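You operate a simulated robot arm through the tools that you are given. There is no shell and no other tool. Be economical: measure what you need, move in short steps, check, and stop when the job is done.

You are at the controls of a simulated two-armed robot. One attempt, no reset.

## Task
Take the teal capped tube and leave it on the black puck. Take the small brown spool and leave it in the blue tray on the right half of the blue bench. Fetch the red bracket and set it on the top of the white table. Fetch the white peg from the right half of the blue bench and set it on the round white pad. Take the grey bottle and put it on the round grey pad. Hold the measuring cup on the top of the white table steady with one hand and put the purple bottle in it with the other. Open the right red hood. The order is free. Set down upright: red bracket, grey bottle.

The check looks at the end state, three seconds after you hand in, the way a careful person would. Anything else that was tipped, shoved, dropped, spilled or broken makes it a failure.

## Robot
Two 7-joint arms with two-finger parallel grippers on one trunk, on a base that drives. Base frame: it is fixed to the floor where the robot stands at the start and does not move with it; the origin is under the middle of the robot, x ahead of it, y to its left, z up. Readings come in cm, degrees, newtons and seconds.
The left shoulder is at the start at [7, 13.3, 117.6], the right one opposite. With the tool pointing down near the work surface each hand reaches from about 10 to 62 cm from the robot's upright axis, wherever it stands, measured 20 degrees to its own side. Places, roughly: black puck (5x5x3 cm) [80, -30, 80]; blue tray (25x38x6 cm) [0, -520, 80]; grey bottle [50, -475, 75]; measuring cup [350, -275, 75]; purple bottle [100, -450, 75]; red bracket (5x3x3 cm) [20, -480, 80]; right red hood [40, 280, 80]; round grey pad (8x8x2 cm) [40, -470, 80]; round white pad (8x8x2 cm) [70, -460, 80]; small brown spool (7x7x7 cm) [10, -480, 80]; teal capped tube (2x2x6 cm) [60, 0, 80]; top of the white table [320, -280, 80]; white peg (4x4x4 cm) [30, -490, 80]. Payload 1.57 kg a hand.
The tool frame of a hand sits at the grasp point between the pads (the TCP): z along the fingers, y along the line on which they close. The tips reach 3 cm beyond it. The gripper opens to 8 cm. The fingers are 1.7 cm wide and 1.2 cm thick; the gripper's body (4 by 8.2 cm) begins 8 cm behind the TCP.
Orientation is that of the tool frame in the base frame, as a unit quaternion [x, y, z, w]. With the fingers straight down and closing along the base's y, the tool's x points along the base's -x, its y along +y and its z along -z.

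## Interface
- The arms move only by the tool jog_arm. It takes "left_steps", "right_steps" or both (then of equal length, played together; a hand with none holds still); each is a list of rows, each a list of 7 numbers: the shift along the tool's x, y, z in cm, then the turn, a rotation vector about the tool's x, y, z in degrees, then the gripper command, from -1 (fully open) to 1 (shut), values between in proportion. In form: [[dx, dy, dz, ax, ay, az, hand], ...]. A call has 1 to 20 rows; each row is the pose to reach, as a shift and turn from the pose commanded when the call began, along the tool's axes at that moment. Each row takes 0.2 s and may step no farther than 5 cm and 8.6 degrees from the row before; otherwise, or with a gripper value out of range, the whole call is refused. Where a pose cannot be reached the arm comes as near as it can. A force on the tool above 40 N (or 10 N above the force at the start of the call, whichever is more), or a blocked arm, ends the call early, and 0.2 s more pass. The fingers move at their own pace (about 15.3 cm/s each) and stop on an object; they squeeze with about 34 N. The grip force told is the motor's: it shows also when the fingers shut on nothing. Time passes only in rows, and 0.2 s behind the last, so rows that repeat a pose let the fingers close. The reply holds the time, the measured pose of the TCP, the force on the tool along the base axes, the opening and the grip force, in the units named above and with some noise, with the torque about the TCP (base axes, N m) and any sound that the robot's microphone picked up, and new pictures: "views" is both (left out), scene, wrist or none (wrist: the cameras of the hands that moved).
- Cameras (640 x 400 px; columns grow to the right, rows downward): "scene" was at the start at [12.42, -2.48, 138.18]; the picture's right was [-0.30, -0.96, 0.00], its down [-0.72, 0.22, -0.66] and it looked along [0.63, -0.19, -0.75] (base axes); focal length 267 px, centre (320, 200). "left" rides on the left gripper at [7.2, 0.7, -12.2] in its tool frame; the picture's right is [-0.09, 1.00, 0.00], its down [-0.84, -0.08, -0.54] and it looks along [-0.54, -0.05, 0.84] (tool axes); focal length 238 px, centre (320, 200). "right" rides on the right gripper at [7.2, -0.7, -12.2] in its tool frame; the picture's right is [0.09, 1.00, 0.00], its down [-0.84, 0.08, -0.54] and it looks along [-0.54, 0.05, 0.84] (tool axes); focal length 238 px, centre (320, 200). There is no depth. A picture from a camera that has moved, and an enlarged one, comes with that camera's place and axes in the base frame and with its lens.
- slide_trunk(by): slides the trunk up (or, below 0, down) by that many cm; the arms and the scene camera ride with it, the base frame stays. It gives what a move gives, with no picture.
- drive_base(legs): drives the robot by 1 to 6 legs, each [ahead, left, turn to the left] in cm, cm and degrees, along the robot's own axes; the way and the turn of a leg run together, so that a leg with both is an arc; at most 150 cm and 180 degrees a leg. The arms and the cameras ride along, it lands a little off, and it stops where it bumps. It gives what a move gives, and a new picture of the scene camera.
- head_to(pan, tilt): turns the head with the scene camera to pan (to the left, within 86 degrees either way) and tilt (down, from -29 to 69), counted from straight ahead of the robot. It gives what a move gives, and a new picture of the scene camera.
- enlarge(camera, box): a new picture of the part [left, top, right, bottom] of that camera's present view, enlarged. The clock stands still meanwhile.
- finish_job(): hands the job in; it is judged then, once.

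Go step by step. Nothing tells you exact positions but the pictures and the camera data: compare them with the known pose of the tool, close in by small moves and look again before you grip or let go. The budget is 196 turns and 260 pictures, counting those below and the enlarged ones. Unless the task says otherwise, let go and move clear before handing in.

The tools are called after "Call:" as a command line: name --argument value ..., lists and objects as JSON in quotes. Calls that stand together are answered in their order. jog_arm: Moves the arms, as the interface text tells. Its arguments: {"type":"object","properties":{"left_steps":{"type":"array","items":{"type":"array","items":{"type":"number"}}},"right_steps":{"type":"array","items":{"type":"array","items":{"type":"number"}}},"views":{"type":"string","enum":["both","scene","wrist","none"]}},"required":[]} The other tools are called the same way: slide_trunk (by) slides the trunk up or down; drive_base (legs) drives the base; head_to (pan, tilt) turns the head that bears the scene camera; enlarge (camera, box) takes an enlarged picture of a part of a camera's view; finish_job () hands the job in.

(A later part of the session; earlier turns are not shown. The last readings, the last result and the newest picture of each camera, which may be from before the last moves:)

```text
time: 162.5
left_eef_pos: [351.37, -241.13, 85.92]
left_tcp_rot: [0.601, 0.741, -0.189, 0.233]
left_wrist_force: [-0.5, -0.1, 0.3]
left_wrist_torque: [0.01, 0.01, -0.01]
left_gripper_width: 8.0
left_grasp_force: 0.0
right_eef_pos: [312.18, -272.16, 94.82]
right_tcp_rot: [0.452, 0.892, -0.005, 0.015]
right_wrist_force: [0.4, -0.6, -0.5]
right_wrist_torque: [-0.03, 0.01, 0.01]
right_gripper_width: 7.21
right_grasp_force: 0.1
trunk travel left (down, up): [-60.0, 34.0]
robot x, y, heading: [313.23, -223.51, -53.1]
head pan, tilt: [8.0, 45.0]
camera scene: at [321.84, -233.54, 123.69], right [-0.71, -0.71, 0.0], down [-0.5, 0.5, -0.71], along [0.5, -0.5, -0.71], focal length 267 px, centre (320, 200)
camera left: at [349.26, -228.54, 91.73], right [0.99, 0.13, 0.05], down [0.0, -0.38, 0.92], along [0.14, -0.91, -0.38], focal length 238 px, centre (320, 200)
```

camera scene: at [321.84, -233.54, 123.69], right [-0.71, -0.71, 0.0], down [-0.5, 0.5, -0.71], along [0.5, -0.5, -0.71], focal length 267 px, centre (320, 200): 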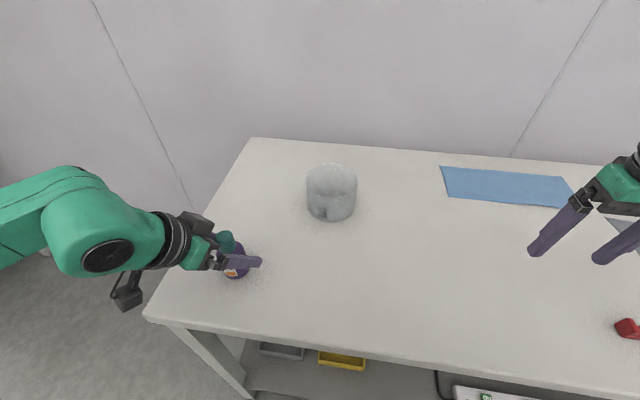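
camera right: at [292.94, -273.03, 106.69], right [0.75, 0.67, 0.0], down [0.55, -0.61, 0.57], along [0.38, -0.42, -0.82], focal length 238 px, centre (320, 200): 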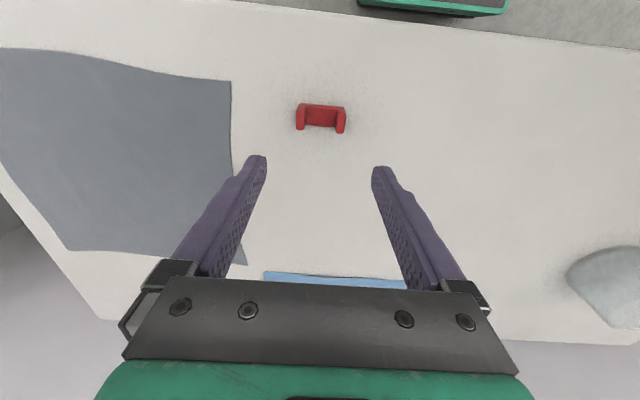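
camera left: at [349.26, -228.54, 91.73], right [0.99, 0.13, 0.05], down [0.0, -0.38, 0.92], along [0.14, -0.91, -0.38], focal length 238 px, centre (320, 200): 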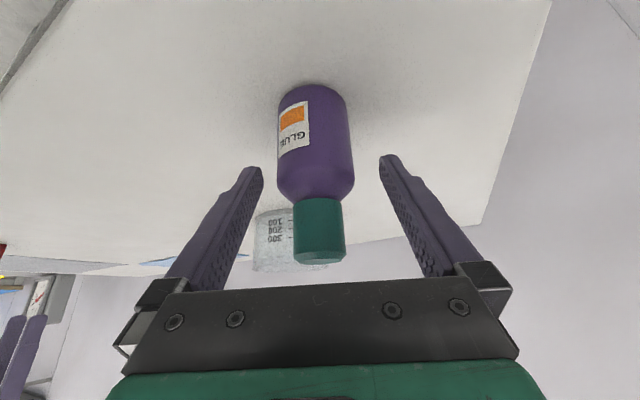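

Aligned. Go 0.7 cm lower and close.

Call:
jog_arm --left_steps '[[0.4, 0, 0.55, 0, 0, 0, -1], [0.4, 0, 0.55, 0, 0, 0, -0.2], [0.4, 0, 0.55, 0, 0, 0, 0.6], [0.4, 0, 0.55, 0, 0, 0, 1], [0.4, 0, 0.55, 0, 0, 0, 1]]' --views "wrist"

```text
time: 163.7
left_eef_pos: [351.37, -241.17, 85.2]
left_tcp_rot: [0.601, 0.741, -0.189, 0.232]
left_wrist_force: [-0.6, 0.3, -0.7]
left_wrist_torque: [0.01, -0.01, 0.0]
left_gripper_width: 4.52
left_grasp_force: 33.9
right_eef_pos: [312.33, -272.19, 94.81]
right_tcp_rot: [0.452, 0.892, -0.006, 0.015]
right_wrist_force: [0.2, -0.1, 0.5]
right_wrist_torque: [-0.04, -0.02, 0.0]
right_gripper_width: 7.19
right_grasp_force: 0.1
trunk travel left (down, up): [-60.0, 34.0]
robot x, y, heading: [313.39, -223.57, -53.2]
head pan, tilt: [8.0, 45.0]
camera left: at [349.28, -228.52, 90.99], right [0.99, 0.13, 0.05], down [0.0, -0.38, 0.92], along [0.14, -0.91, -0.38], focal length 238 px, centre (320, 200)
```

left: 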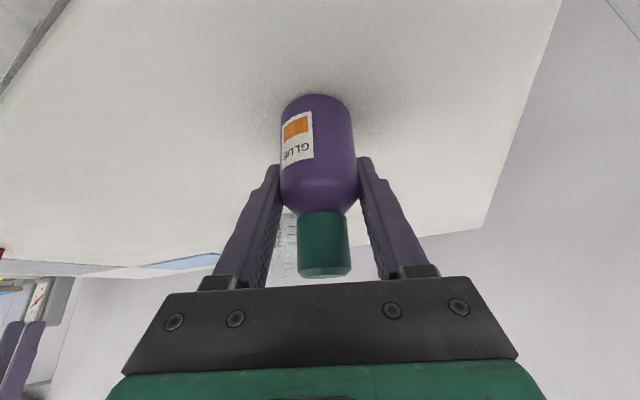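

Bottle regripped. Lift it, and tilt the right hand likewise (35° forward, 20° inward) while moving toward the cup's right side at height.

Call:
jog_arm --left_steps '[[-1.1, 0, -1.5, 0, 0, 0, 1], [-2.2, 0, -3, 0, 0, 0, 1], [-3.3, 0, -4.6, 0, 0, 0, 1], [-4.4, 0, -6.2, 0, 0, 0, 1], [-5.5, 0, -7.8, 0, 0, 0, 1], [-6.6, 0, -9.3, 0, 0, 0, 1], [-7.5, 0, -10.7, 0, 0, 0, 1]]' --right_steps '[[-1, 3, -1, -0.9, -5, -2.8, 0], [-2, 6, -2, -1.7, -9.9, -5.5, 0], [-3, 9, -3, -2.6, -14.9, -8.3, 0], [-4, 12, -3, -3.5, -19.8, -11.1, 0], [-5, 15, -3, -4.4, -24.8, -13.9, 0], [-6, 18, -3, -5.2, -29.7, -16.6, 0], [-7, 21, -3, -6.1, -34.7, -19.4, 0]]'

```text
time: 165.3
left_eef_pos: [351.51, -241.12, 98.21]
left_tcp_rot: [0.601, 0.741, -0.189, 0.232]
left_wrist_force: [-0.3, 0.4, -1.6]
left_wrist_torque: [-0.01, -0.01, -0.01]
left_gripper_width: 4.5
left_grasp_force: 34.1
right_eef_pos: [333.44, -265.32, 98.34]
right_tcp_rot: [0.274, 0.908, -0.096, 0.301]
right_wrist_force: [0.4, -0.4, 0.5]
right_wrist_torque: [-0.04, -0.02, 0.01]
right_gripper_width: 4.01
right_grasp_force: 0.0
trunk travel left (down, up): [-60.0, 34.0]
robot x, y, heading: [313.34, -223.63, -53.4]
head pan, tilt: [8.0, 45.0]
camera scene: at [321.97, -233.57, 123.67], right [-0.71, -0.71, 0.0], down [-0.5, 0.5, -0.71], along [0.5, -0.5, -0.71], focal length 267 px, centre (320, 200)
camera right: at [322.19, -258.63, 103.53], right [0.49, 0.87, -0.06], down [0.33, -0.12, 0.93], along [0.81, -0.48, -0.35], focal length 238 px, centre (320, 200)
camera left: at [349.49, -228.48, 104.07], right [0.99, 0.13, 0.05], down [0.0, -0.38, 0.92], along [0.14, -0.91, -0.38], focal length 238 px, centre (320, 200)
```

scene: 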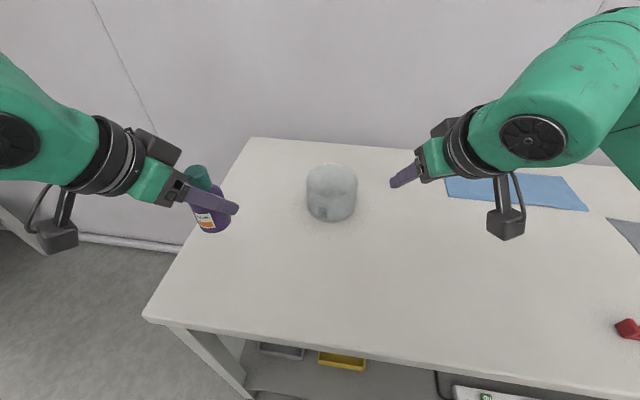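
right: 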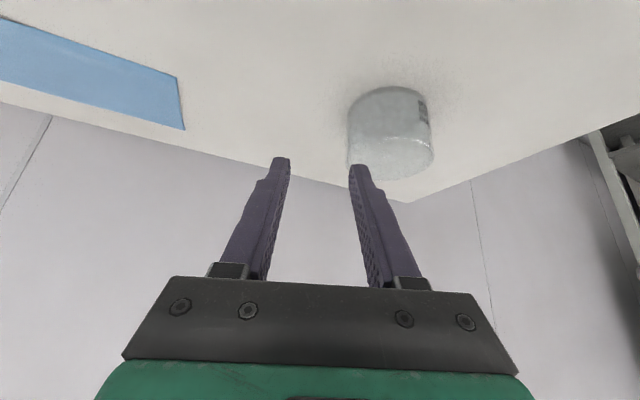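
left: 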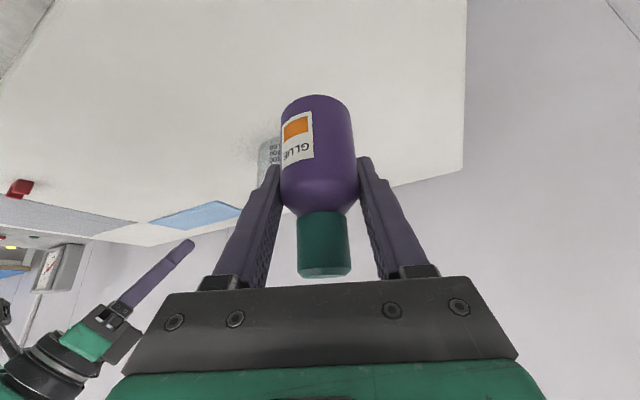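

Reachable. The right-hand target is the cup's right rim at ≈[346.9,-269.6,86]; approach along the tilted axis partway.

Call:
jog_arm --right_steps '[[-1.2, 1.3, 2.5, 0, 0, 0, 0], [-2.4, 2.7, 5, 0, 0, 0, 0], [-3.5, 4.0, 8, 0, 0, 0, 0], [-3.5, 4.0, 8, 0, 0, 0, 0]]'

Call:
enlarge --camera "scene" --box '[270, 110, 450, 245]'

```text
time: 166.3
left_eef_pos: [351.54, -241.04, 98.38]
left_tcp_rot: [0.601, 0.741, -0.189, 0.233]
left_wrist_force: [0.0, -0.2, -1.0]
left_wrist_torque: [0.02, -0.03, 0.04]
left_gripper_width: 4.5
left_grasp_force: 33.8
right_eef_pos: [341.78, -266.36, 93.6]
right_tcp_rot: [0.273, 0.909, -0.094, 0.302]
right_wrist_force: [0.0, -0.4, 1.2]
right_wrist_torque: [-0.01, 0.0, 0.0]
right_gripper_width: 4.0
right_grasp_force: 0.1
trunk travel left (down, up): [-60.0, 34.0]
robot x, y, heading: [313.76, -223.69, -53.3]
head pan, tilt: [8.0, 45.0]
camera scene: at [321.83, -233.57, 123.69], right [-0.71, -0.7, 0.0], down [-0.5, 0.5, -0.71], along [0.5, -0.5, -0.71], focal length 267 px, centre (320, 200)
camera right: at [330.65, -259.56, 99.05], right [0.49, 0.87, -0.06], down [0.33, -0.12, 0.93], along [0.8, -0.48, -0.35], focal length 238 px, centre (320, 200)
```

scene: 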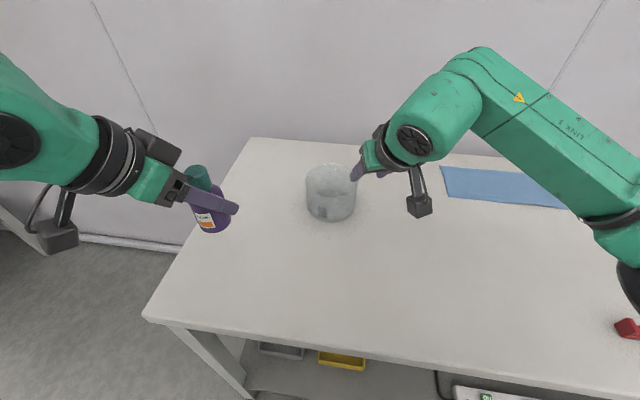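
right: 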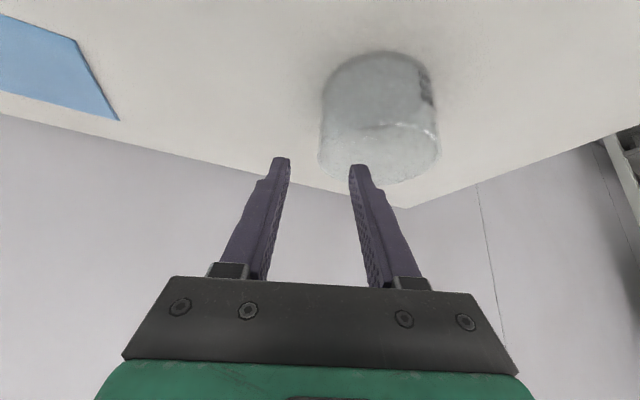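

```text
2.96 times, centred on (360, 178) of scene
camera zoom: at [321.83, -233.57, 123.69], right [-0.71, -0.7, 0.0], down [-0.5, 0.5, -0.71], along [0.5, -0.5, -0.71], focal length 791 px, centre (202, 267)
```

zoom: 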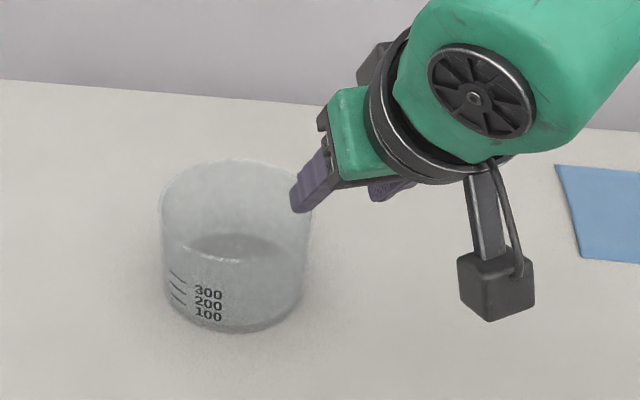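

Call:
jog_arm --right_steps '[[-0.2, 0.1, 2.5, 0, 0, 0, 0], [-0.35, 0.2, 5.5, 0, 0, 0, 0], [-0.35, 0.2, 5.5, 0, 0, 0, 0]]' --views "wrist"

Call:
enlarge --camera "scene" --box '[270, 110, 450, 245]'

```text
time: 167.1
left_eef_pos: [351.35, -241.18, 98.26]
left_tcp_rot: [0.601, 0.741, -0.189, 0.234]
left_wrist_force: [-0.7, 0.2, -1.1]
left_wrist_torque: [-0.03, 0.02, -0.02]
left_gripper_width: 4.49
left_grasp_force: 34.1
right_eef_pos: [344.8, -268.0, 89.52]
right_tcp_rot: [0.275, 0.908, -0.096, 0.3]
right_wrist_force: [0.3, 0.3, 0.0]
right_wrist_torque: [-0.01, -0.01, -0.01]
right_gripper_width: 4.0
right_grasp_force: 0.0
trunk travel left (down, up): [-60.0, 34.0]
robot x, y, heading: [312.97, -223.97, -53.2]
head pan, tilt: [8.0, 45.0]
camera right: at [333.62, -261.35, 94.92], right [0.49, 0.87, -0.06], down [0.33, -0.12, 0.93], along [0.8, -0.48, -0.35], focal length 238 px, centre (320, 200)
```

right: 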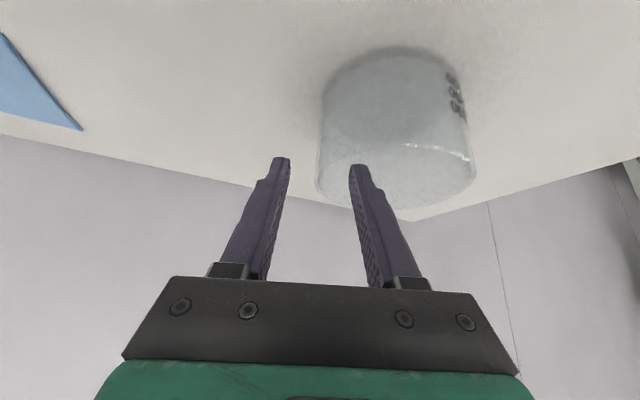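

```text
2.96 times, centred on (360, 178) of scene
camera zoom: at [321.86, -233.56, 123.68], right [-0.71, -0.7, 0.0], down [-0.5, 0.5, -0.71], along [0.5, -0.5, -0.71], focal length 791 px, centre (202, 267)
```

zoom: 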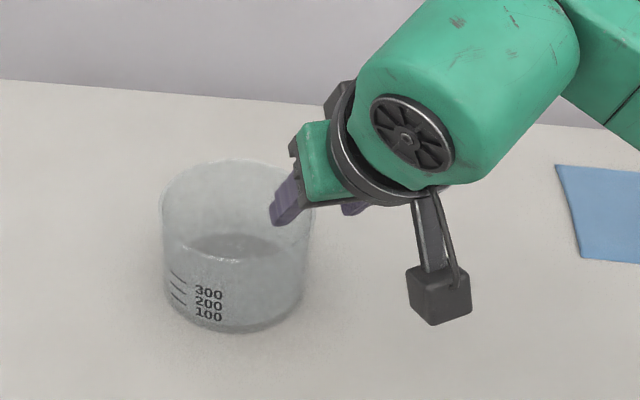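

The rim's right wall is centred between the two fingers. Advance the last ~4 cm.

Call:
jog_arm --right_steps '[[0, 0, 1.5, 0, 0, 0, 0], [0, 0, 3, 0, 0, 0, 0], [0, 0, 4.2, 0, 0, 0, 0], [0, 0, 4.2, 0, 0, 0, 0]]' --views "wrist"

Call:
enlarge --camera "scene" --box '[270, 110, 450, 245]'

```text
time: 168.1
left_eef_pos: [351.45, -241.15, 98.34]
left_tcp_rot: [0.601, 0.741, -0.189, 0.233]
left_wrist_force: [0.0, 0.1, -1.0]
left_wrist_torque: [0.02, 0.0, 0.01]
left_gripper_width: 4.51
left_grasp_force: 33.7
right_eef_pos: [346.88, -269.49, 86.23]
right_tcp_rot: [0.274, 0.908, -0.095, 0.301]
right_wrist_force: [0.4, 0.2, 0.4]
right_wrist_torque: [0.01, 0.01, 0.0]
right_gripper_width: 4.02
right_grasp_force: 0.0
trunk travel left (down, up): [-60.0, 34.0]
robot x, y, heading: [313.57, -223.45, -53.2]
head pan, tilt: [8.0, 45.0]
camera right: at [335.72, -262.72, 91.52], right [0.49, 0.87, -0.06], down [0.33, -0.12, 0.93], along [0.8, -0.48, -0.35], focal length 238 px, centre (320, 200)
```

right: 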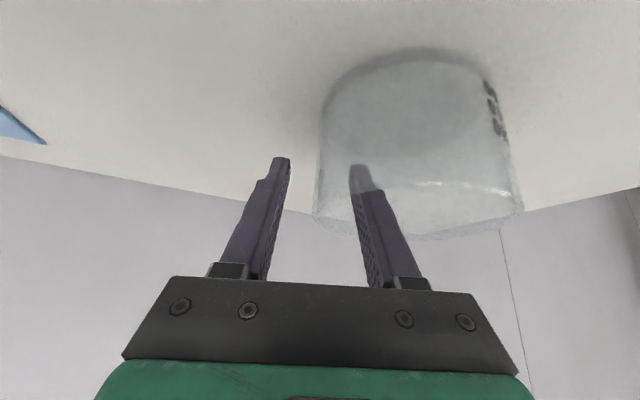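

```text
2.96 times, centred on (360, 178) of scene
camera zoom: at [321.88, -233.57, 123.68], right [-0.71, -0.71, 0.0], down [-0.5, 0.5, -0.71], along [0.5, -0.5, -0.71], focal length 791 px, centre (202, 267)
```

zoom: 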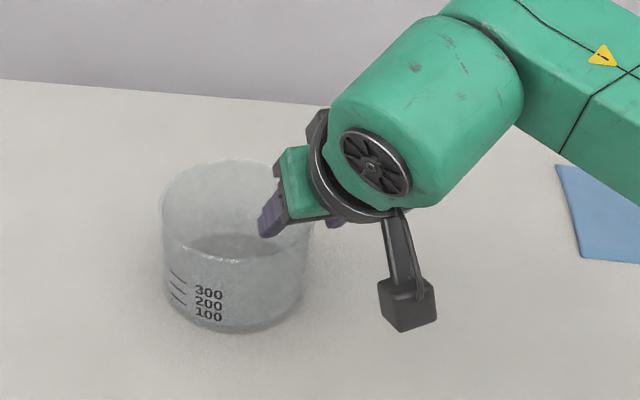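

One finger inside, one outside. Close on the wall.

Call:
jog_arm --right_steps '[[0, -0.2, 0, 0, 0, 0, 0.4], [0, -0.2, 0, 0, 0, 0, 0.7], [0, -0.2, 0, 0, 0, 0, 1], [0, -0.2, 0, 0, 0, 0, 1]]'

```text
time: 169.1
left_eef_pos: [351.37, -241.13, 98.25]
left_tcp_rot: [0.601, 0.741, -0.189, 0.233]
left_wrist_force: [0.0, 0.4, -0.8]
left_wrist_torque: [0.0, 0.0, 0.02]
left_gripper_width: 4.51
left_grasp_force: 34.3
right_eef_pos: [346.69, -269.63, 86.18]
right_tcp_rot: [0.274, 0.909, -0.094, 0.301]
right_wrist_force: [-0.4, 0.4, 1.1]
right_wrist_torque: [0.22, -0.11, 0.0]
right_gripper_width: 0.96
right_grasp_force: 28.1
trunk travel left (down, up): [-60.0, 34.0]
robot x, y, heading: [313.28, -223.42, -53.3]
head pan, tilt: [8.0, 45.0]
camera scene: at [321.88, -233.57, 123.68], right [-0.71, -0.71, 0.0], down [-0.5, 0.5, -0.71], along [0.5, -0.5, -0.71], focal length 267 px, centre (320, 200)
camera right: at [335.63, -262.9, 91.54], right [0.49, 0.87, -0.06], down [0.33, -0.12, 0.93], along [0.8, -0.48, -0.35], focal length 238 px, centre (320, 200)
```

scene: 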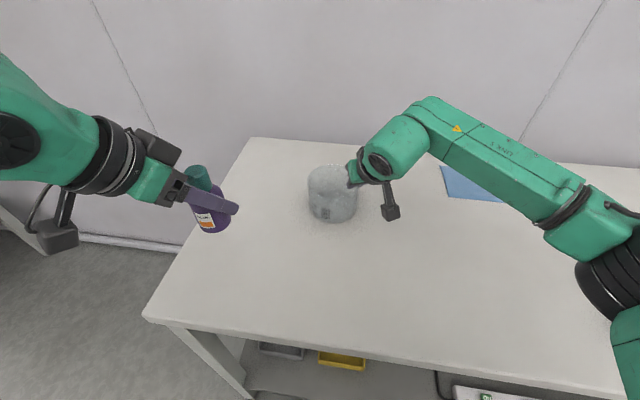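
right: 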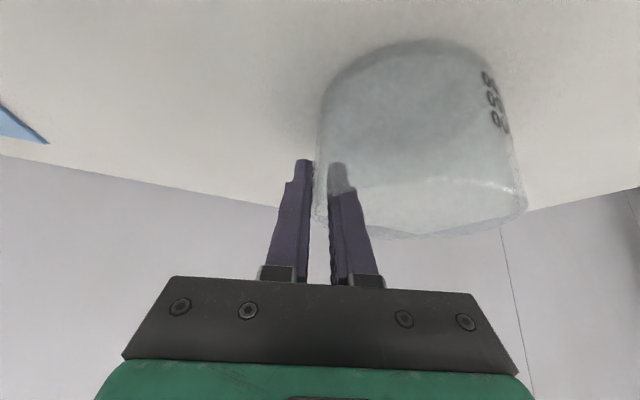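

The cup is held. Now carry the bottle over the cup at height, target above [350.7,-263.7].

Call:
jog_arm --left_steps '[[-3.1, -0.9, 2, 0, 0, 0, 1], [-6.2, -1.8, 3.9, 0, 0, 0, 1], [-9.3, -2.6, 5.9, 0, 0, 0, 1], [-12.4, -3.5, 7.9, 0, 0, 0, 1], [-15.5, -4.4, 9.8, 0, 0, 0, 1], [-18.6, -5.3, 11.8, 0, 0, 0, 1], [-18.6, -5.3, 11.8, 0, 0, 0, 1]]'

Call:
enlarge --camera "scene" --box '[230, 90, 430, 240]'

```text
time: 170.7
left_eef_pos: [351.07, -263.93, 99.09]
left_tcp_rot: [0.601, 0.741, -0.189, 0.233]
left_wrist_force: [-0.1, -0.5, -0.9]
left_wrist_torque: [-0.02, -0.01, -0.02]
left_gripper_width: 4.51
left_grasp_force: 34.4
right_eef_pos: [346.82, -269.58, 86.18]
right_tcp_rot: [0.275, 0.908, -0.096, 0.301]
right_wrist_force: [-0.5, -0.6, 2.0]
right_wrist_torque: [0.31, -0.14, 0.02]
right_gripper_width: 0.95
right_grasp_force: 28.0
trunk travel left (down, up): [-60.0, 34.0]
robot x, y, heading: [313.33, -223.25, -53.0]
head pan, tilt: [8.0, 45.0]
camera scene: at [321.86, -233.55, 123.68], right [-0.71, -0.71, 0.0], down [-0.5, 0.5, -0.71], along [0.5, -0.5, -0.71], focal length 267 px, centre (320, 200)
camera left: at [348.97, -251.26, 104.91], right [0.99, 0.13, 0.05], down [0.0, -0.38, 0.92], along [0.14, -0.91, -0.38], focal length 238 px, centre (320, 200)
```

scene: 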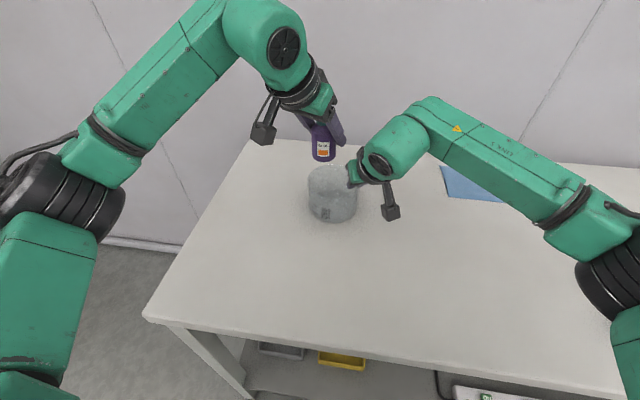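
left: 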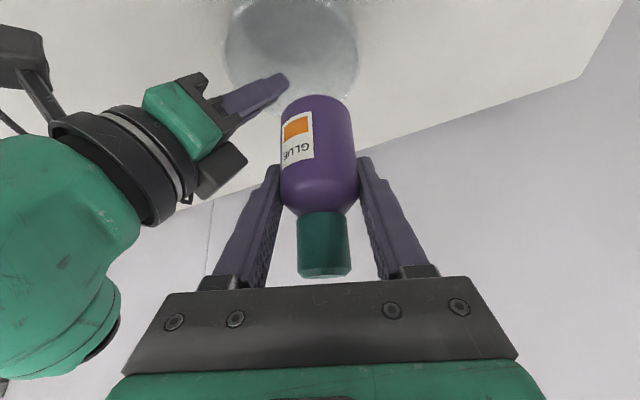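

```text
2.67 times, centred on (330, 165) of scene
camera zoom: at [321.86, -233.55, 123.68], right [-0.71, -0.71, 0.0], down [-0.5, 0.5, -0.71], along [0.5, -0.5, -0.71], focal length 712 px, centre (293, 293)
```

zoom: 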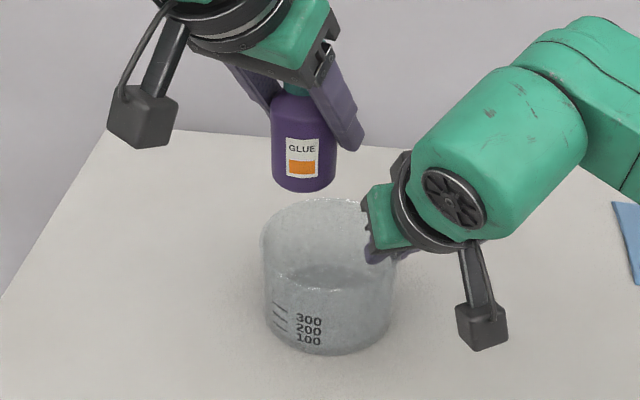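

Slightly right of the cup centre; shift 0.8 left in x and lower straight down part-way.

Call:
jog_arm --left_steps '[[0.2, -0.75, -0.15, 0, 0, 0, 1], [1.9, -0.75, 2.3, 0, 0, 0, 1], [3.6, -0.75, 4.8, 0, 0, 0, 1], [4.8, -0.75, 6.4, 0, 0, 0, 1], [4.8, -0.75, 6.4, 0, 0, 0, 1]]' --views "wrist"

Call:
enlarge --camera "scene" --box '[250, 110, 410, 230]'

```text
time: 171.9
left_eef_pos: [349.98, -263.76, 91.28]
left_tcp_rot: [0.601, 0.741, -0.189, 0.233]
left_wrist_force: [1.1, 0.3, -1.0]
left_wrist_torque: [0.01, 0.0, 0.04]
left_gripper_width: 4.49
left_grasp_force: 33.9
right_eef_pos: [346.71, -269.66, 86.12]
right_tcp_rot: [0.274, 0.909, -0.094, 0.301]
right_wrist_force: [-1.3, -1.2, 2.8]
right_wrist_torque: [0.32, 0.06, 0.06]
right_gripper_width: 0.97
right_grasp_force: 28.1
trunk travel left (down, up): [-60.0, 34.0]
robot x, y, heading: [313.44, -223.84, -53.2]
head pan, tilt: [8.0, 45.0]
camera left: at [347.93, -251.16, 97.04], right [0.99, 0.13, 0.05], down [0.0, -0.38, 0.92], along [0.14, -0.91, -0.38], focal length 238 px, centre (320, 200)
```

left: 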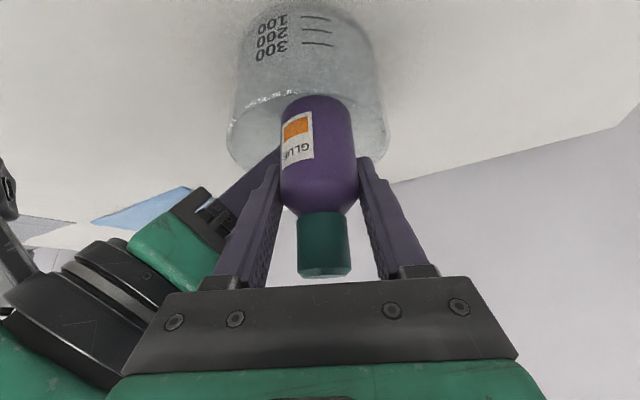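

```text
3.33 times, centred on (330, 170) of scene
camera zoom: at [321.84, -233.59, 123.68], right [-0.71, -0.7, 0.0], down [-0.5, 0.5, -0.71], along [0.5, -0.5, -0.71], focal length 890 px, centre (287, 300)
```

zoom: 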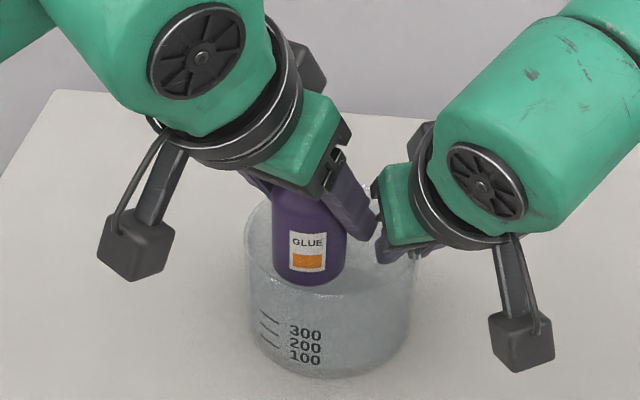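

Bottle is entering the cup with clearance. Keep lowering vertically.

Call:
jog_arm --left_steps '[[1.15, 0, 1.64, 0, 0, 0, 1], [2.1, 0, 3.0, 0, 0, 0, 1], [2.5, 0, 3.6, 0, 0, 0, 1], [2.75, 0, 3.95, 0, 0, 0, 1], [2.95, 0, 4.2, 0, 0, 0, 1]]' --views "wrist"

Call:
enlarge --camera "scene" --box '[250, 110, 410, 230]'

```text
time: 173.1
left_eef_pos: [349.67, -263.82, 86.18]
left_tcp_rot: [0.601, 0.739, -0.192, 0.235]
left_wrist_force: [-12.3, -8.8, 14.0]
left_wrist_torque: [0.5, -0.65, 0.02]
left_gripper_width: 4.51
left_grasp_force: 33.6
right_eef_pos: [346.72, -269.53, 86.24]
right_tcp_rot: [0.272, 0.909, -0.093, 0.303]
right_wrist_force: [12.2, 3.3, 0.6]
right_wrist_torque: [-0.27, 0.29, -0.77]
right_gripper_width: 0.92
right_grasp_force: 28.0
trunk travel left (down, up): [-60.0, 34.0]
robot x, y, heading: [313.33, -223.72, -53.1]
head pan, tilt: [8.0, 45.0]
camera left: at [347.67, -251.14, 92.01], right [0.99, 0.13, 0.05], down [0.0, -0.38, 0.93], along [0.14, -0.92, -0.38], focal length 238 px, centre (320, 200)
```

left: 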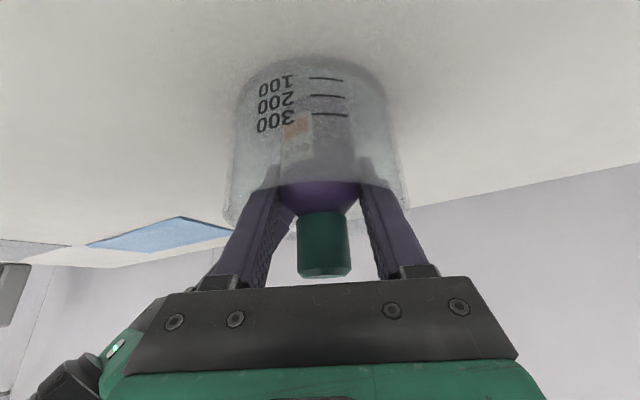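

```text
3.33 times, centred on (330, 170) of scene
camera zoom: at [321.73, -233.57, 123.71], right [-0.71, -0.7, 0.0], down [-0.5, 0.5, -0.71], along [0.5, -0.5, -0.71], focal length 890 px, centre (287, 300)
```

zoom: 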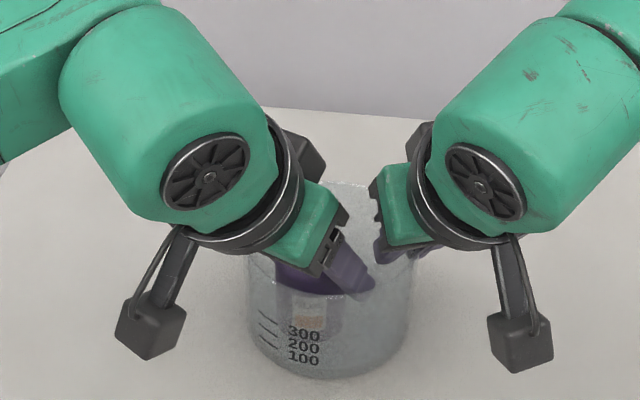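

Light side contact: the left hand's outer finger touches the cup wall. Ease 0.5 cm inward and slightly up, then read the forces.

Call:
jog_arm --left_steps '[[-0.15, -0.4, -0.25, 0, 0, 0, 1], [-0.15, -0.7, -0.25, 0, 0, 0, 1]]' --views "wrist"

```text
time: 173.7
left_eef_pos: [349.43, -263.79, 86.31]
left_tcp_rot: [0.6, 0.742, -0.188, 0.233]
left_wrist_force: [6.0, -7.6, 0.8]
left_wrist_torque: [0.15, -0.01, -0.08]
left_gripper_width: 4.5
left_grasp_force: 33.6
right_eef_pos: [346.78, -269.47, 86.26]
right_tcp_rot: [0.274, 0.908, -0.095, 0.301]
right_wrist_force: [-2.6, 8.8, 6.2]
right_wrist_torque: [0.48, -0.51, 0.4]
right_gripper_width: 0.94
right_grasp_force: 27.6
trunk travel left (down, up): [-60.0, 34.0]
robot x, y, heading: [313.52, -223.72, -53.2]
head pan, tilt: [8.0, 45.0]
camera left: at [347.31, -251.08, 92.07], right [0.99, 0.14, 0.05], down [0.0, -0.39, 0.92], along [0.15, -0.91, -0.38], focal length 238 px, centre (320, 200)
```

left: 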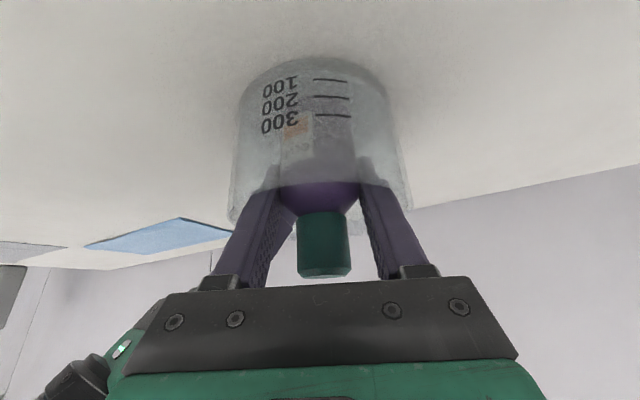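

Call:
jog_arm --left_steps '[[-0.3, 0.1, 0.2, 0, 0, 0, 1], [-0.55, 0.15, 0.4, 0, 0, 0, 1], [-0.55, 0.15, 0.4, 0, 0, 0, 1]]' --views "none"

```text
time: 174.5
left_eef_pos: [349.6, -264.49, 86.3]
left_tcp_rot: [0.601, 0.741, -0.189, 0.233]
left_wrist_force: [-0.7, -0.4, -1.2]
left_wrist_torque: [-0.01, 0.02, 0.0]
left_gripper_width: 4.52
left_grasp_force: 33.5
right_eef_pos: [346.77, -269.65, 86.24]
right_tcp_rot: [0.274, 0.908, -0.096, 0.3]
right_wrist_force: [-0.7, -0.3, 4.1]
right_wrist_torque: [0.4, 0.11, 0.11]
right_gripper_width: 0.97
right_grasp_force: 28.2
trunk travel left (down, up): [-60.0, 34.0]
robot x, y, heading: [313.15, -223.79, -53.1]
head pan, tilt: [8.0, 45.0]
```

Forces are free now. Lower gently to the cup floor.

Call:
jog_arm --left_steps '[[0.14, 0, 0.2, 0, 0, 0, 1], [0.28, 0, 0.4, 0, 0, 0, 1], [0.42, 0, 0.6, 0, 0, 0, 1], [0.55, 0, 0.8, 0, 0, 0, 1]]' --views "none"

```text
time: 175.5
left_eef_pos: [349.47, -264.46, 85.79]
left_tcp_rot: [0.6, 0.74, -0.191, 0.235]
left_wrist_force: [-1.7, 5.2, 28.8]
left_wrist_torque: [0.39, -0.11, 0.17]
left_gripper_width: 4.53
left_grasp_force: 34.2
right_eef_pos: [346.63, -269.51, 86.15]
right_tcp_rot: [0.274, 0.908, -0.097, 0.301]
right_wrist_force: [4.7, -8.4, -6.2]
right_wrist_torque: [-0.26, -0.09, -0.6]
right_gripper_width: 0.95
right_grasp_force: 28.0
trunk travel left (down, up): [-60.0, 34.0]
robot x, y, heading: [313.22, -223.95, -53.2]
head pan, tilt: [8.0, 45.0]
```

Seated on the cup floor. Ease off, open narrowly, and withdraw along the finger axis.

Call:
jog_arm --left_steps '[[-0.25, 0, -0.4, 0, 0, 0, 1], [-0.28, 0, -0.4, 0, 0, 0, 0.2], [-0.28, 0, -0.4, 0, 0, 0, -0.33], [-0.28, 0, -0.4, 0, 0, 0, -0.33]]' --views "wrist"

Call:
enlarge --camera "scene" --box '[250, 110, 410, 230]'

```text
time: 176.5
left_eef_pos: [349.53, -264.47, 85.82]
left_tcp_rot: [0.601, 0.741, -0.188, 0.232]
left_wrist_force: [-1.9, -1.4, -0.3]
left_wrist_torque: [0.02, -0.03, 0.01]
left_gripper_width: 5.15
left_grasp_force: 0.1
right_eef_pos: [346.84, -269.4, 86.25]
right_tcp_rot: [0.273, 0.908, -0.095, 0.303]
right_wrist_force: [1.3, 1.6, 2.1]
right_wrist_torque: [0.37, -0.05, 0.05]
right_gripper_width: 0.92
right_grasp_force: 27.5
trunk travel left (down, up): [-60.0, 34.0]
robot x, y, heading: [313.27, -223.59, -53.3]
head pan, tilt: [8.0, 45.0]
camera left: at [347.54, -251.8, 91.68], right [0.99, 0.13, 0.05], down [0.0, -0.39, 0.92], along [0.14, -0.91, -0.38], focal length 238 px, centre (320, 200)
```

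left: 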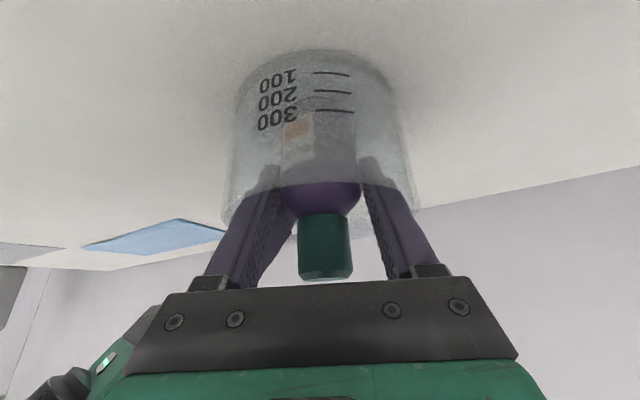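

```text
3.33 times, centred on (330, 170) of scene
camera zoom: at [321.84, -233.54, 123.68], right [-0.71, -0.71, 0.0], down [-0.5, 0.5, -0.71], along [0.5, -0.5, -0.71], focal length 890 px, centre (287, 300)
```

zoom: 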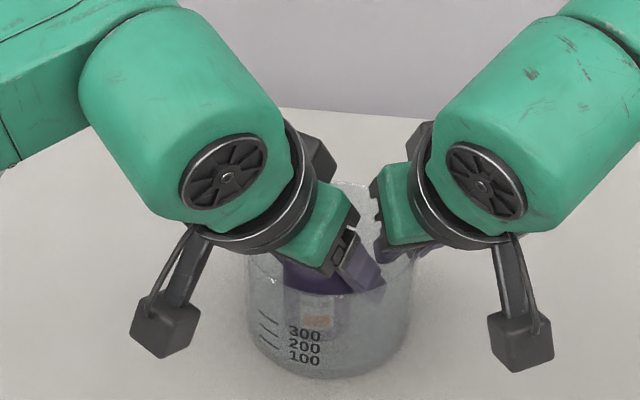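

Call:
jog_arm --left_steps '[[0, 0, -2, 0, 0, 0, -0.33], [0, 0, -4, 0, 0, 0, -0.33], [0, 0, -7, 0, 0, 0, -0.33], [0, 0, -11, 0, 0, 0, -0.33], [0, 0, -15, 0, 0, 0, -0.33]]'

```text
time: 177.7
left_eef_pos: [347.69, -256.16, 98.17]
left_tcp_rot: [0.601, 0.741, -0.188, 0.233]
left_wrist_force: [-1.1, 0.4, 0.0]
left_wrist_torque: [0.0, -0.02, -0.01]
left_gripper_width: 5.34
left_grasp_force: 0.1
right_eef_pos: [346.63, -269.58, 86.23]
right_tcp_rot: [0.273, 0.909, -0.095, 0.301]
right_wrist_force: [-0.4, 1.1, 3.0]
right_wrist_torque: [0.42, 0.11, 0.02]
right_gripper_width: 0.95
right_grasp_force: 27.4
trunk travel left (down, up): [-60.0, 34.0]
robot x, y, heading: [313.39, -223.57, -53.4]
head pan, tilt: [8.0, 45.0]
camera scene: at [321.85, -233.5, 123.68], right [-0.71, -0.7, 0.0], down [-0.5, 0.5, -0.71], along [0.5, -0.5, -0.71], focal length 267 px, centre (320, 200)
camera left: at [345.64, -243.39, 104.0], right [0.99, 0.13, 0.05], down [0.0, -0.38, 0.92], along [0.14, -0.91, -0.38], focal length 238 px, centre (320, 200)
```

scene: 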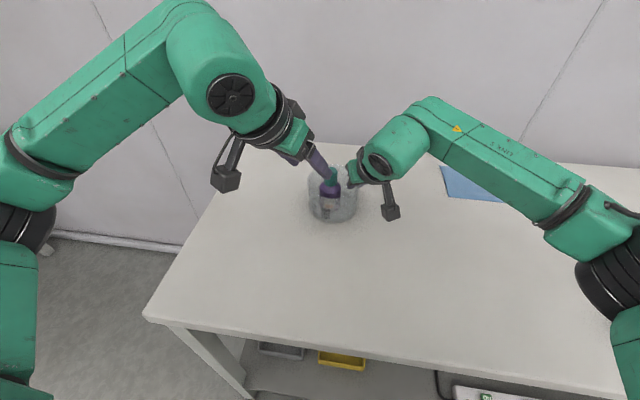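
left: 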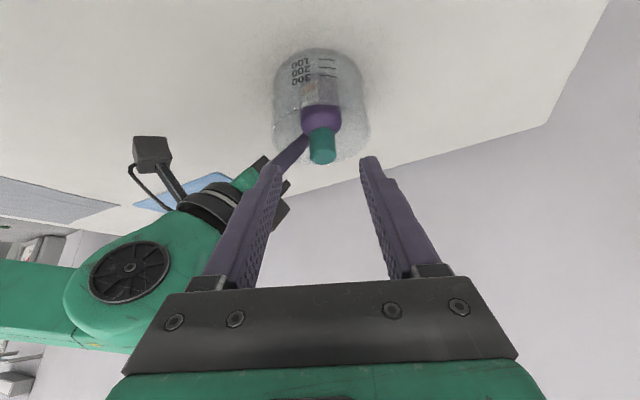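

The bottle stands in the cup. Open the right hand just enough and withdraw along its axis while the left retreats.

Call:
jog_arm --left_steps '[[0, 0, 0, 0, 0, 0, -0.33], [0, 0, 0, 0, 0, 0, -0.33], [2, 2, -2, 0, 0, 0, -0.33], [4, 4, -4, 0, 0, 0, -0.33], [6, 6, -5, 0, 0, 0, -0.33], [8, 8, -5, 0, 0, 0, -0.33], [10, 10, -5, 0, 0, 0, -0.33]]' --right_steps '[[0, 0, 0, 0, 0, 0, 0.6], [0, 0, 0, 0, 0, 0, 0.5], [0, 0, -2, 0, 0, 0, 0.5], [0, 0, -4.5, 0, 0, 0, 0.5], [0, 0, -8, 0, 0, 0, 0.5], [0, 0, -12, 0, 0, 0, 0.5], [0, 0, -16, 0, 0, 0, 0.5]]'

Call:
enlarge --camera "scene" --box '[250, 110, 410, 230]'

```text
time: 179.3
left_eef_pos: [355.34, -243.24, 96.79]
left_tcp_rot: [0.601, 0.74, -0.19, 0.234]
left_wrist_force: [-0.2, 0.1, 0.4]
left_wrist_torque: [-0.02, -0.02, 0.04]
left_gripper_width: 5.3
left_grasp_force: 0.1
right_eef_pos: [338.87, -264.18, 99.21]
right_tcp_rot: [0.274, 0.909, -0.095, 0.301]
right_wrist_force: [0.1, -0.2, 0.2]
right_wrist_torque: [-0.02, 0.0, -0.03]
right_gripper_width: 2.02
right_grasp_force: 0.0
trunk travel left (down, up): [-60.0, 34.0]
robot x, y, heading: [313.06, -223.49, -53.2]
head pan, tilt: [8.0, 45.0]
camera scene: at [321.79, -233.38, 123.7], right [-0.71, -0.71, 0.0], down [-0.5, 0.5, -0.71], along [0.5, -0.5, -0.71], focal length 267 px, centre (320, 200)
camera right: at [327.72, -257.44, 104.54], right [0.49, 0.87, -0.06], down [0.33, -0.12, 0.93], along [0.81, -0.48, -0.35], focal length 238 px, centre (320, 200)
camera left: at [353.21, -230.61, 102.47], right [0.99, 0.13, 0.05], down [0.0, -0.38, 0.92], along [0.14, -0.91, -0.38], focal length 238 px, centre (320, 200)
```

scene: 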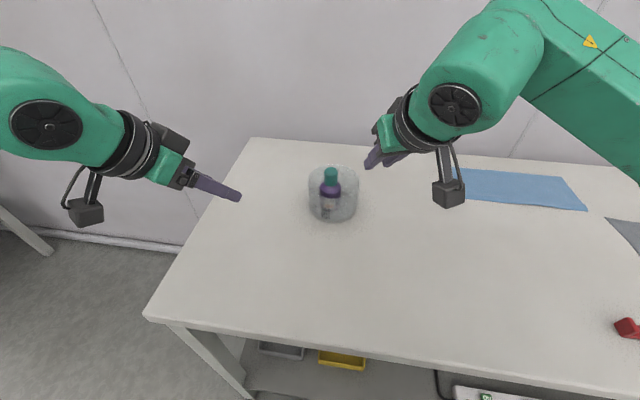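
right: 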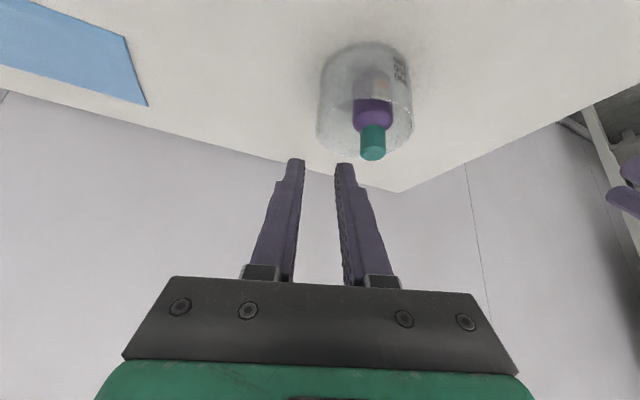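
left: 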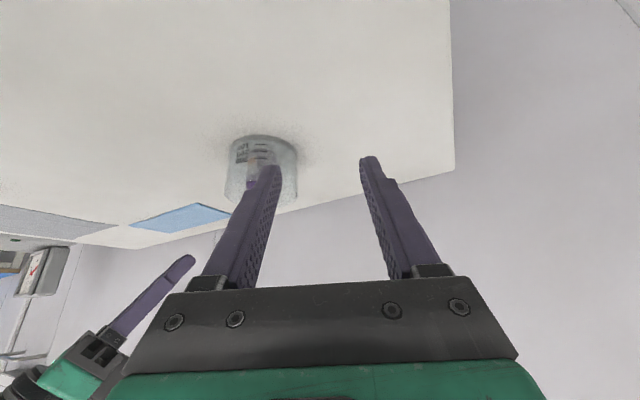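

```text
3.33 times, centred on (330, 170) of scene
camera zoom: at [321.79, -233.38, 123.7], right [-0.71, -0.71, 0.0], down [-0.5, 0.5, -0.71], along [0.5, -0.5, -0.71], focal length 890 px, centre (287, 300)
```

zoom: 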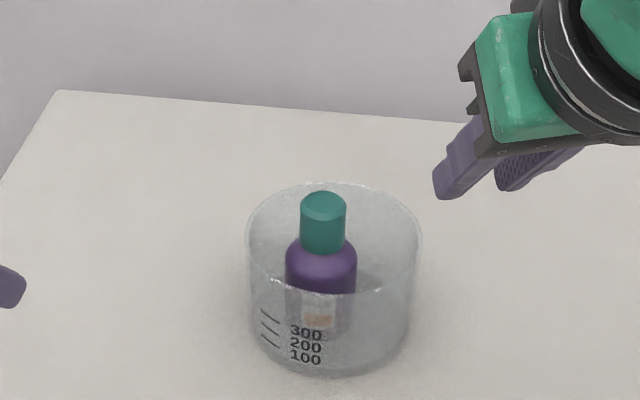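

The purple bottle is in the cup. Restore both hands to pointing down, then back away to go to the red hood.

Call:
jog_arm --left_steps '[[-0.5, 0, -0.7, -1.3, 5.7, -4, -0.5], [-1, 0, -1.4, -2.5, 11.5, -8.1, -0.5], [-1.5, 0, -2, -3.8, 17.2, -12.1, -0.5], [-2, 0, -2.7, -5.1, 22.9, -16.1, -0.5], [-2.4, 0, -3.4, -6.3, 28.7, -20.2, -0.5], [-2.9, 0, -4.1, -7.6, 34.4, -24.2, -0.5]]' --right_steps '[[-0.5, -1, -0.7, 1, 5.8, 3.2, 0], [-1, -2, -1.4, 2, 11.6, 6.5, 0], [-1.5, -3.5, -2, 3, 17.4, 9.7, 0], [-2, -5, -2.7, 4, 23.1, 12.9, 0], [-2.5, -7, -3.4, 5, 28.9, 16.2, 0], [-3, -9, -4, 6.1, 34.7, 19.4, 0]]' --views "none"

Call:
drive_base --legs '[[-40, 0, 0]]'

```text
time: 180.7
left_eef_pos: [355.38, -243.13, 101.75]
left_tcp_rot: [0.446, 0.895, 0.0, 0.0]
left_wrist_force: [0.1, 0.9, -0.6]
left_wrist_torque: [-0.03, 0.03, -0.01]
left_gripper_width: 6.0
left_grasp_force: 0.0
right_eef_pos: [334.0, -271.44, 104.16]
right_tcp_rot: [0.452, 0.892, -0.006, 0.013]
right_wrist_force: [0.3, 0.0, -0.2]
right_wrist_torque: [0.0, 0.02, 0.02]
right_gripper_width: 4.02
right_grasp_force: 0.1
trunk travel left (down, up): [-60.0, 34.0]
robot x, y, heading: [313.22, -223.42, -53.4]
head pan, tilt: [8.0, 45.0]
```

```text
time: 183.2
left_eef_pos: [331.79, -211.87, 101.63]
left_tcp_rot: [0.448, 0.894, 0.0, -0.001]
left_wrist_force: [-0.3, 0.0, 0.0]
left_wrist_torque: [0.0, -0.03, -0.01]
left_gripper_width: 5.98
left_grasp_force: 0.0
right_eef_pos: [310.63, -240.21, 104.29]
right_tcp_rot: [0.452, 0.892, -0.006, 0.014]
right_wrist_force: [0.5, -0.5, -0.8]
right_wrist_torque: [-0.02, 0.02, 0.01]
right_gripper_width: 4.01
right_grasp_force: 0.0
trunk travel left (down, up): [-60.0, 34.0]
robot x, y, heading: [289.83, -192.08, -53.5]
head pan, tilt: [8.0, 45.0]
camera scene: at [298.45, -202.3, 123.68], right [-0.71, -0.7, 0.0], down [-0.5, 0.5, -0.71], along [0.5, -0.5, -0.71], focal length 267 px, centre (320, 200)
```

scene: 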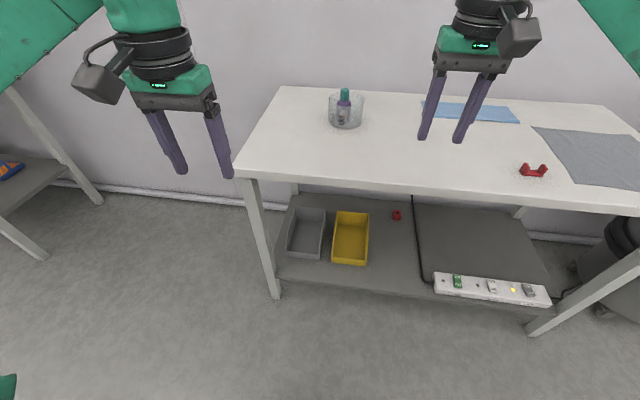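

Now to the hood. I back off further, turn around, and look down the aisle beyond the green bench.

Call:
drive_base --legs '[[-70, 0, 0], [0, 0, 180]]'

Call:
head_to --pan 0 --tilt 12

```text
time: 194.3
left_eef_pos: [206.85, -115.51, 101.66]
left_tcp_rot: [0.886, -0.464, 0.002, 0.0]
left_wrist_force: [0.2, -0.3, -0.4]
left_wrist_torque: [-0.02, 0.01, 0.05]
left_gripper_width: 6.02
left_grasp_force: 0.1
right_eef_pos: [229.1, -88.06, 104.18]
right_tcp_rot: [0.884, -0.467, -0.015, -0.006]
right_wrist_force: [-0.6, -0.5, -0.1]
right_wrist_torque: [0.02, -0.01, 0.01]
right_gripper_width: 3.99
right_grasp_force: 0.1
trunk travel left (down, up): [-60.0, 34.0]
robot x, y, heading: [248.48, -136.77, 124.7]
head pan, tilt: [8.0, 45.0]
camera scene: at [239.8, -126.73, 123.68], right [0.73, 0.68, 0.0], down [0.48, -0.52, -0.71], along [-0.48, 0.52, -0.71], focal length 267 px, centre (320, 200)
```

scene: 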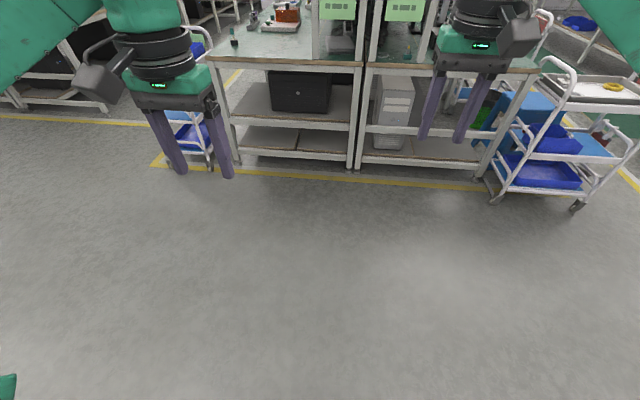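

```text
time: 195.2
left_eef_pos: [206.89, -115.55, 101.63]
left_tcp_rot: [0.886, -0.464, 0.001, 0.001]
left_wrist_force: [-0.6, 0.1, 0.0]
left_wrist_torque: [0.0, 0.01, -0.02]
left_gripper_width: 6.0
left_grasp_force: 0.0
right_eef_pos: [229.15, -88.12, 104.2]
right_tcp_rot: [0.884, -0.467, -0.015, -0.006]
right_wrist_force: [-0.7, -0.1, 0.2]
right_wrist_torque: [0.02, -0.02, -0.01]
right_gripper_width: 4.01
right_grasp_force: 0.0
trunk travel left (down, up): [-60.0, 34.0]
robot x, y, heading: [248.22, -136.82, 125.0]
head pan, tilt: [0.0, 12.0]
camera scene: at [240.0, -125.04, 128.84], right [0.82, 0.57, 0.0], down [0.12, -0.17, -0.98], along [-0.56, 0.8, -0.21], focal length 267 px, centre (320, 200)
```

scene: 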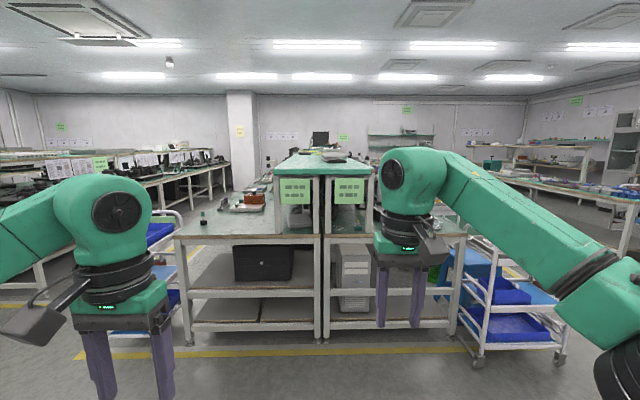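

The hood must be on the far (right) side of the double bench. I strafe right to look down that aisle.

Call:
drive_base --legs '[[0, -150, 2], [0, -50, 0]]'

Call:
head_to --pan 15 --tilt 15

```text
time: 205.1
left_eef_pos: [365.54, 0.13, 101.65]
left_tcp_rot: [0.897, -0.442, 0.0, 0.0]
left_wrist_force: [0.8, -0.1, -0.6]
left_wrist_torque: [0.01, 0.02, 0.02]
left_gripper_width: 5.98
left_grasp_force: 0.1
right_eef_pos: [386.36, 28.63, 104.28]
right_tcp_rot: [0.895, -0.446, -0.015, -0.006]
right_wrist_force: [0.3, 0.2, 0.0]
right_wrist_torque: [0.01, 0.03, 0.0]
right_gripper_width: 3.99
right_grasp_force: 0.0
trunk travel left (down, up): [-60.0, 34.0]
robot x, y, heading: [407.65, -18.89, 127.8]
head pan, tilt: [0.0, 12.0]
camera scene: at [399.05, -7.78, 128.85], right [0.79, 0.61, 0.0], down [0.13, -0.17, -0.98], along [-0.6, 0.78, -0.21], focal length 267 px, centre (320, 200)
```

scene: 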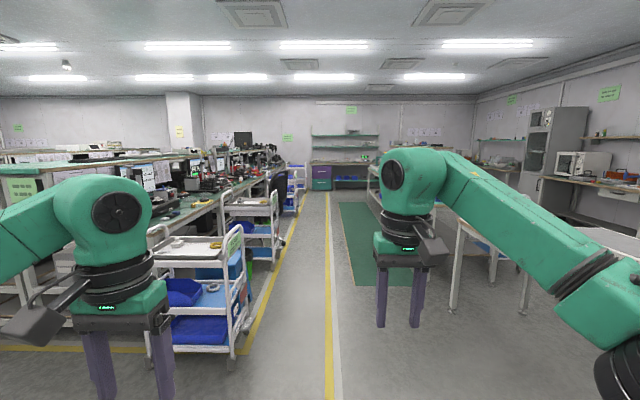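

```text
time: 205.9
left_eef_pos: [365.48, 0.1, 101.59]
left_tcp_rot: [0.897, -0.442, 0.001, 0.001]
left_wrist_force: [0.5, 0.5, 1.0]
left_wrist_torque: [0.0, 0.02, 0.0]
left_gripper_width: 6.02
left_grasp_force: 0.2
right_eef_pos: [386.5, 28.71, 104.17]
right_tcp_rot: [0.895, -0.446, -0.015, -0.006]
right_wrist_force: [0.1, -0.9, -1.5]
right_wrist_torque: [-0.02, -0.01, 0.03]
right_gripper_width: 4.02
right_grasp_force: 0.1
trunk travel left (down, up): [-60.0, 34.0]
robot x, y, heading: [407.64, -18.87, 127.6]
head pan, tilt: [15.0, 15.0]
camera scene: at [397.33, -9.47, 128.36], right [0.61, 0.79, 0.0], down [0.21, -0.16, -0.97], along [-0.77, 0.59, -0.26], focal length 267 px, centre (320, 200)
```

scene: 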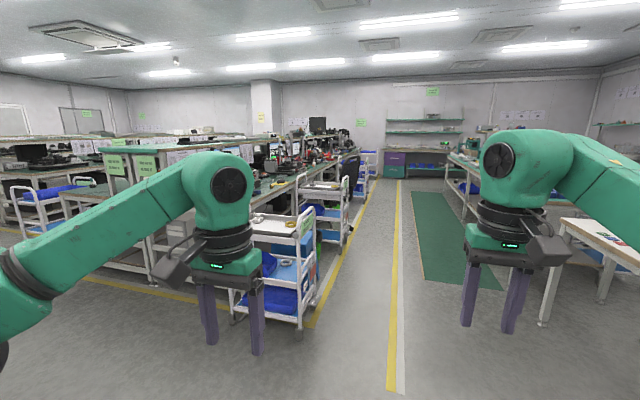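

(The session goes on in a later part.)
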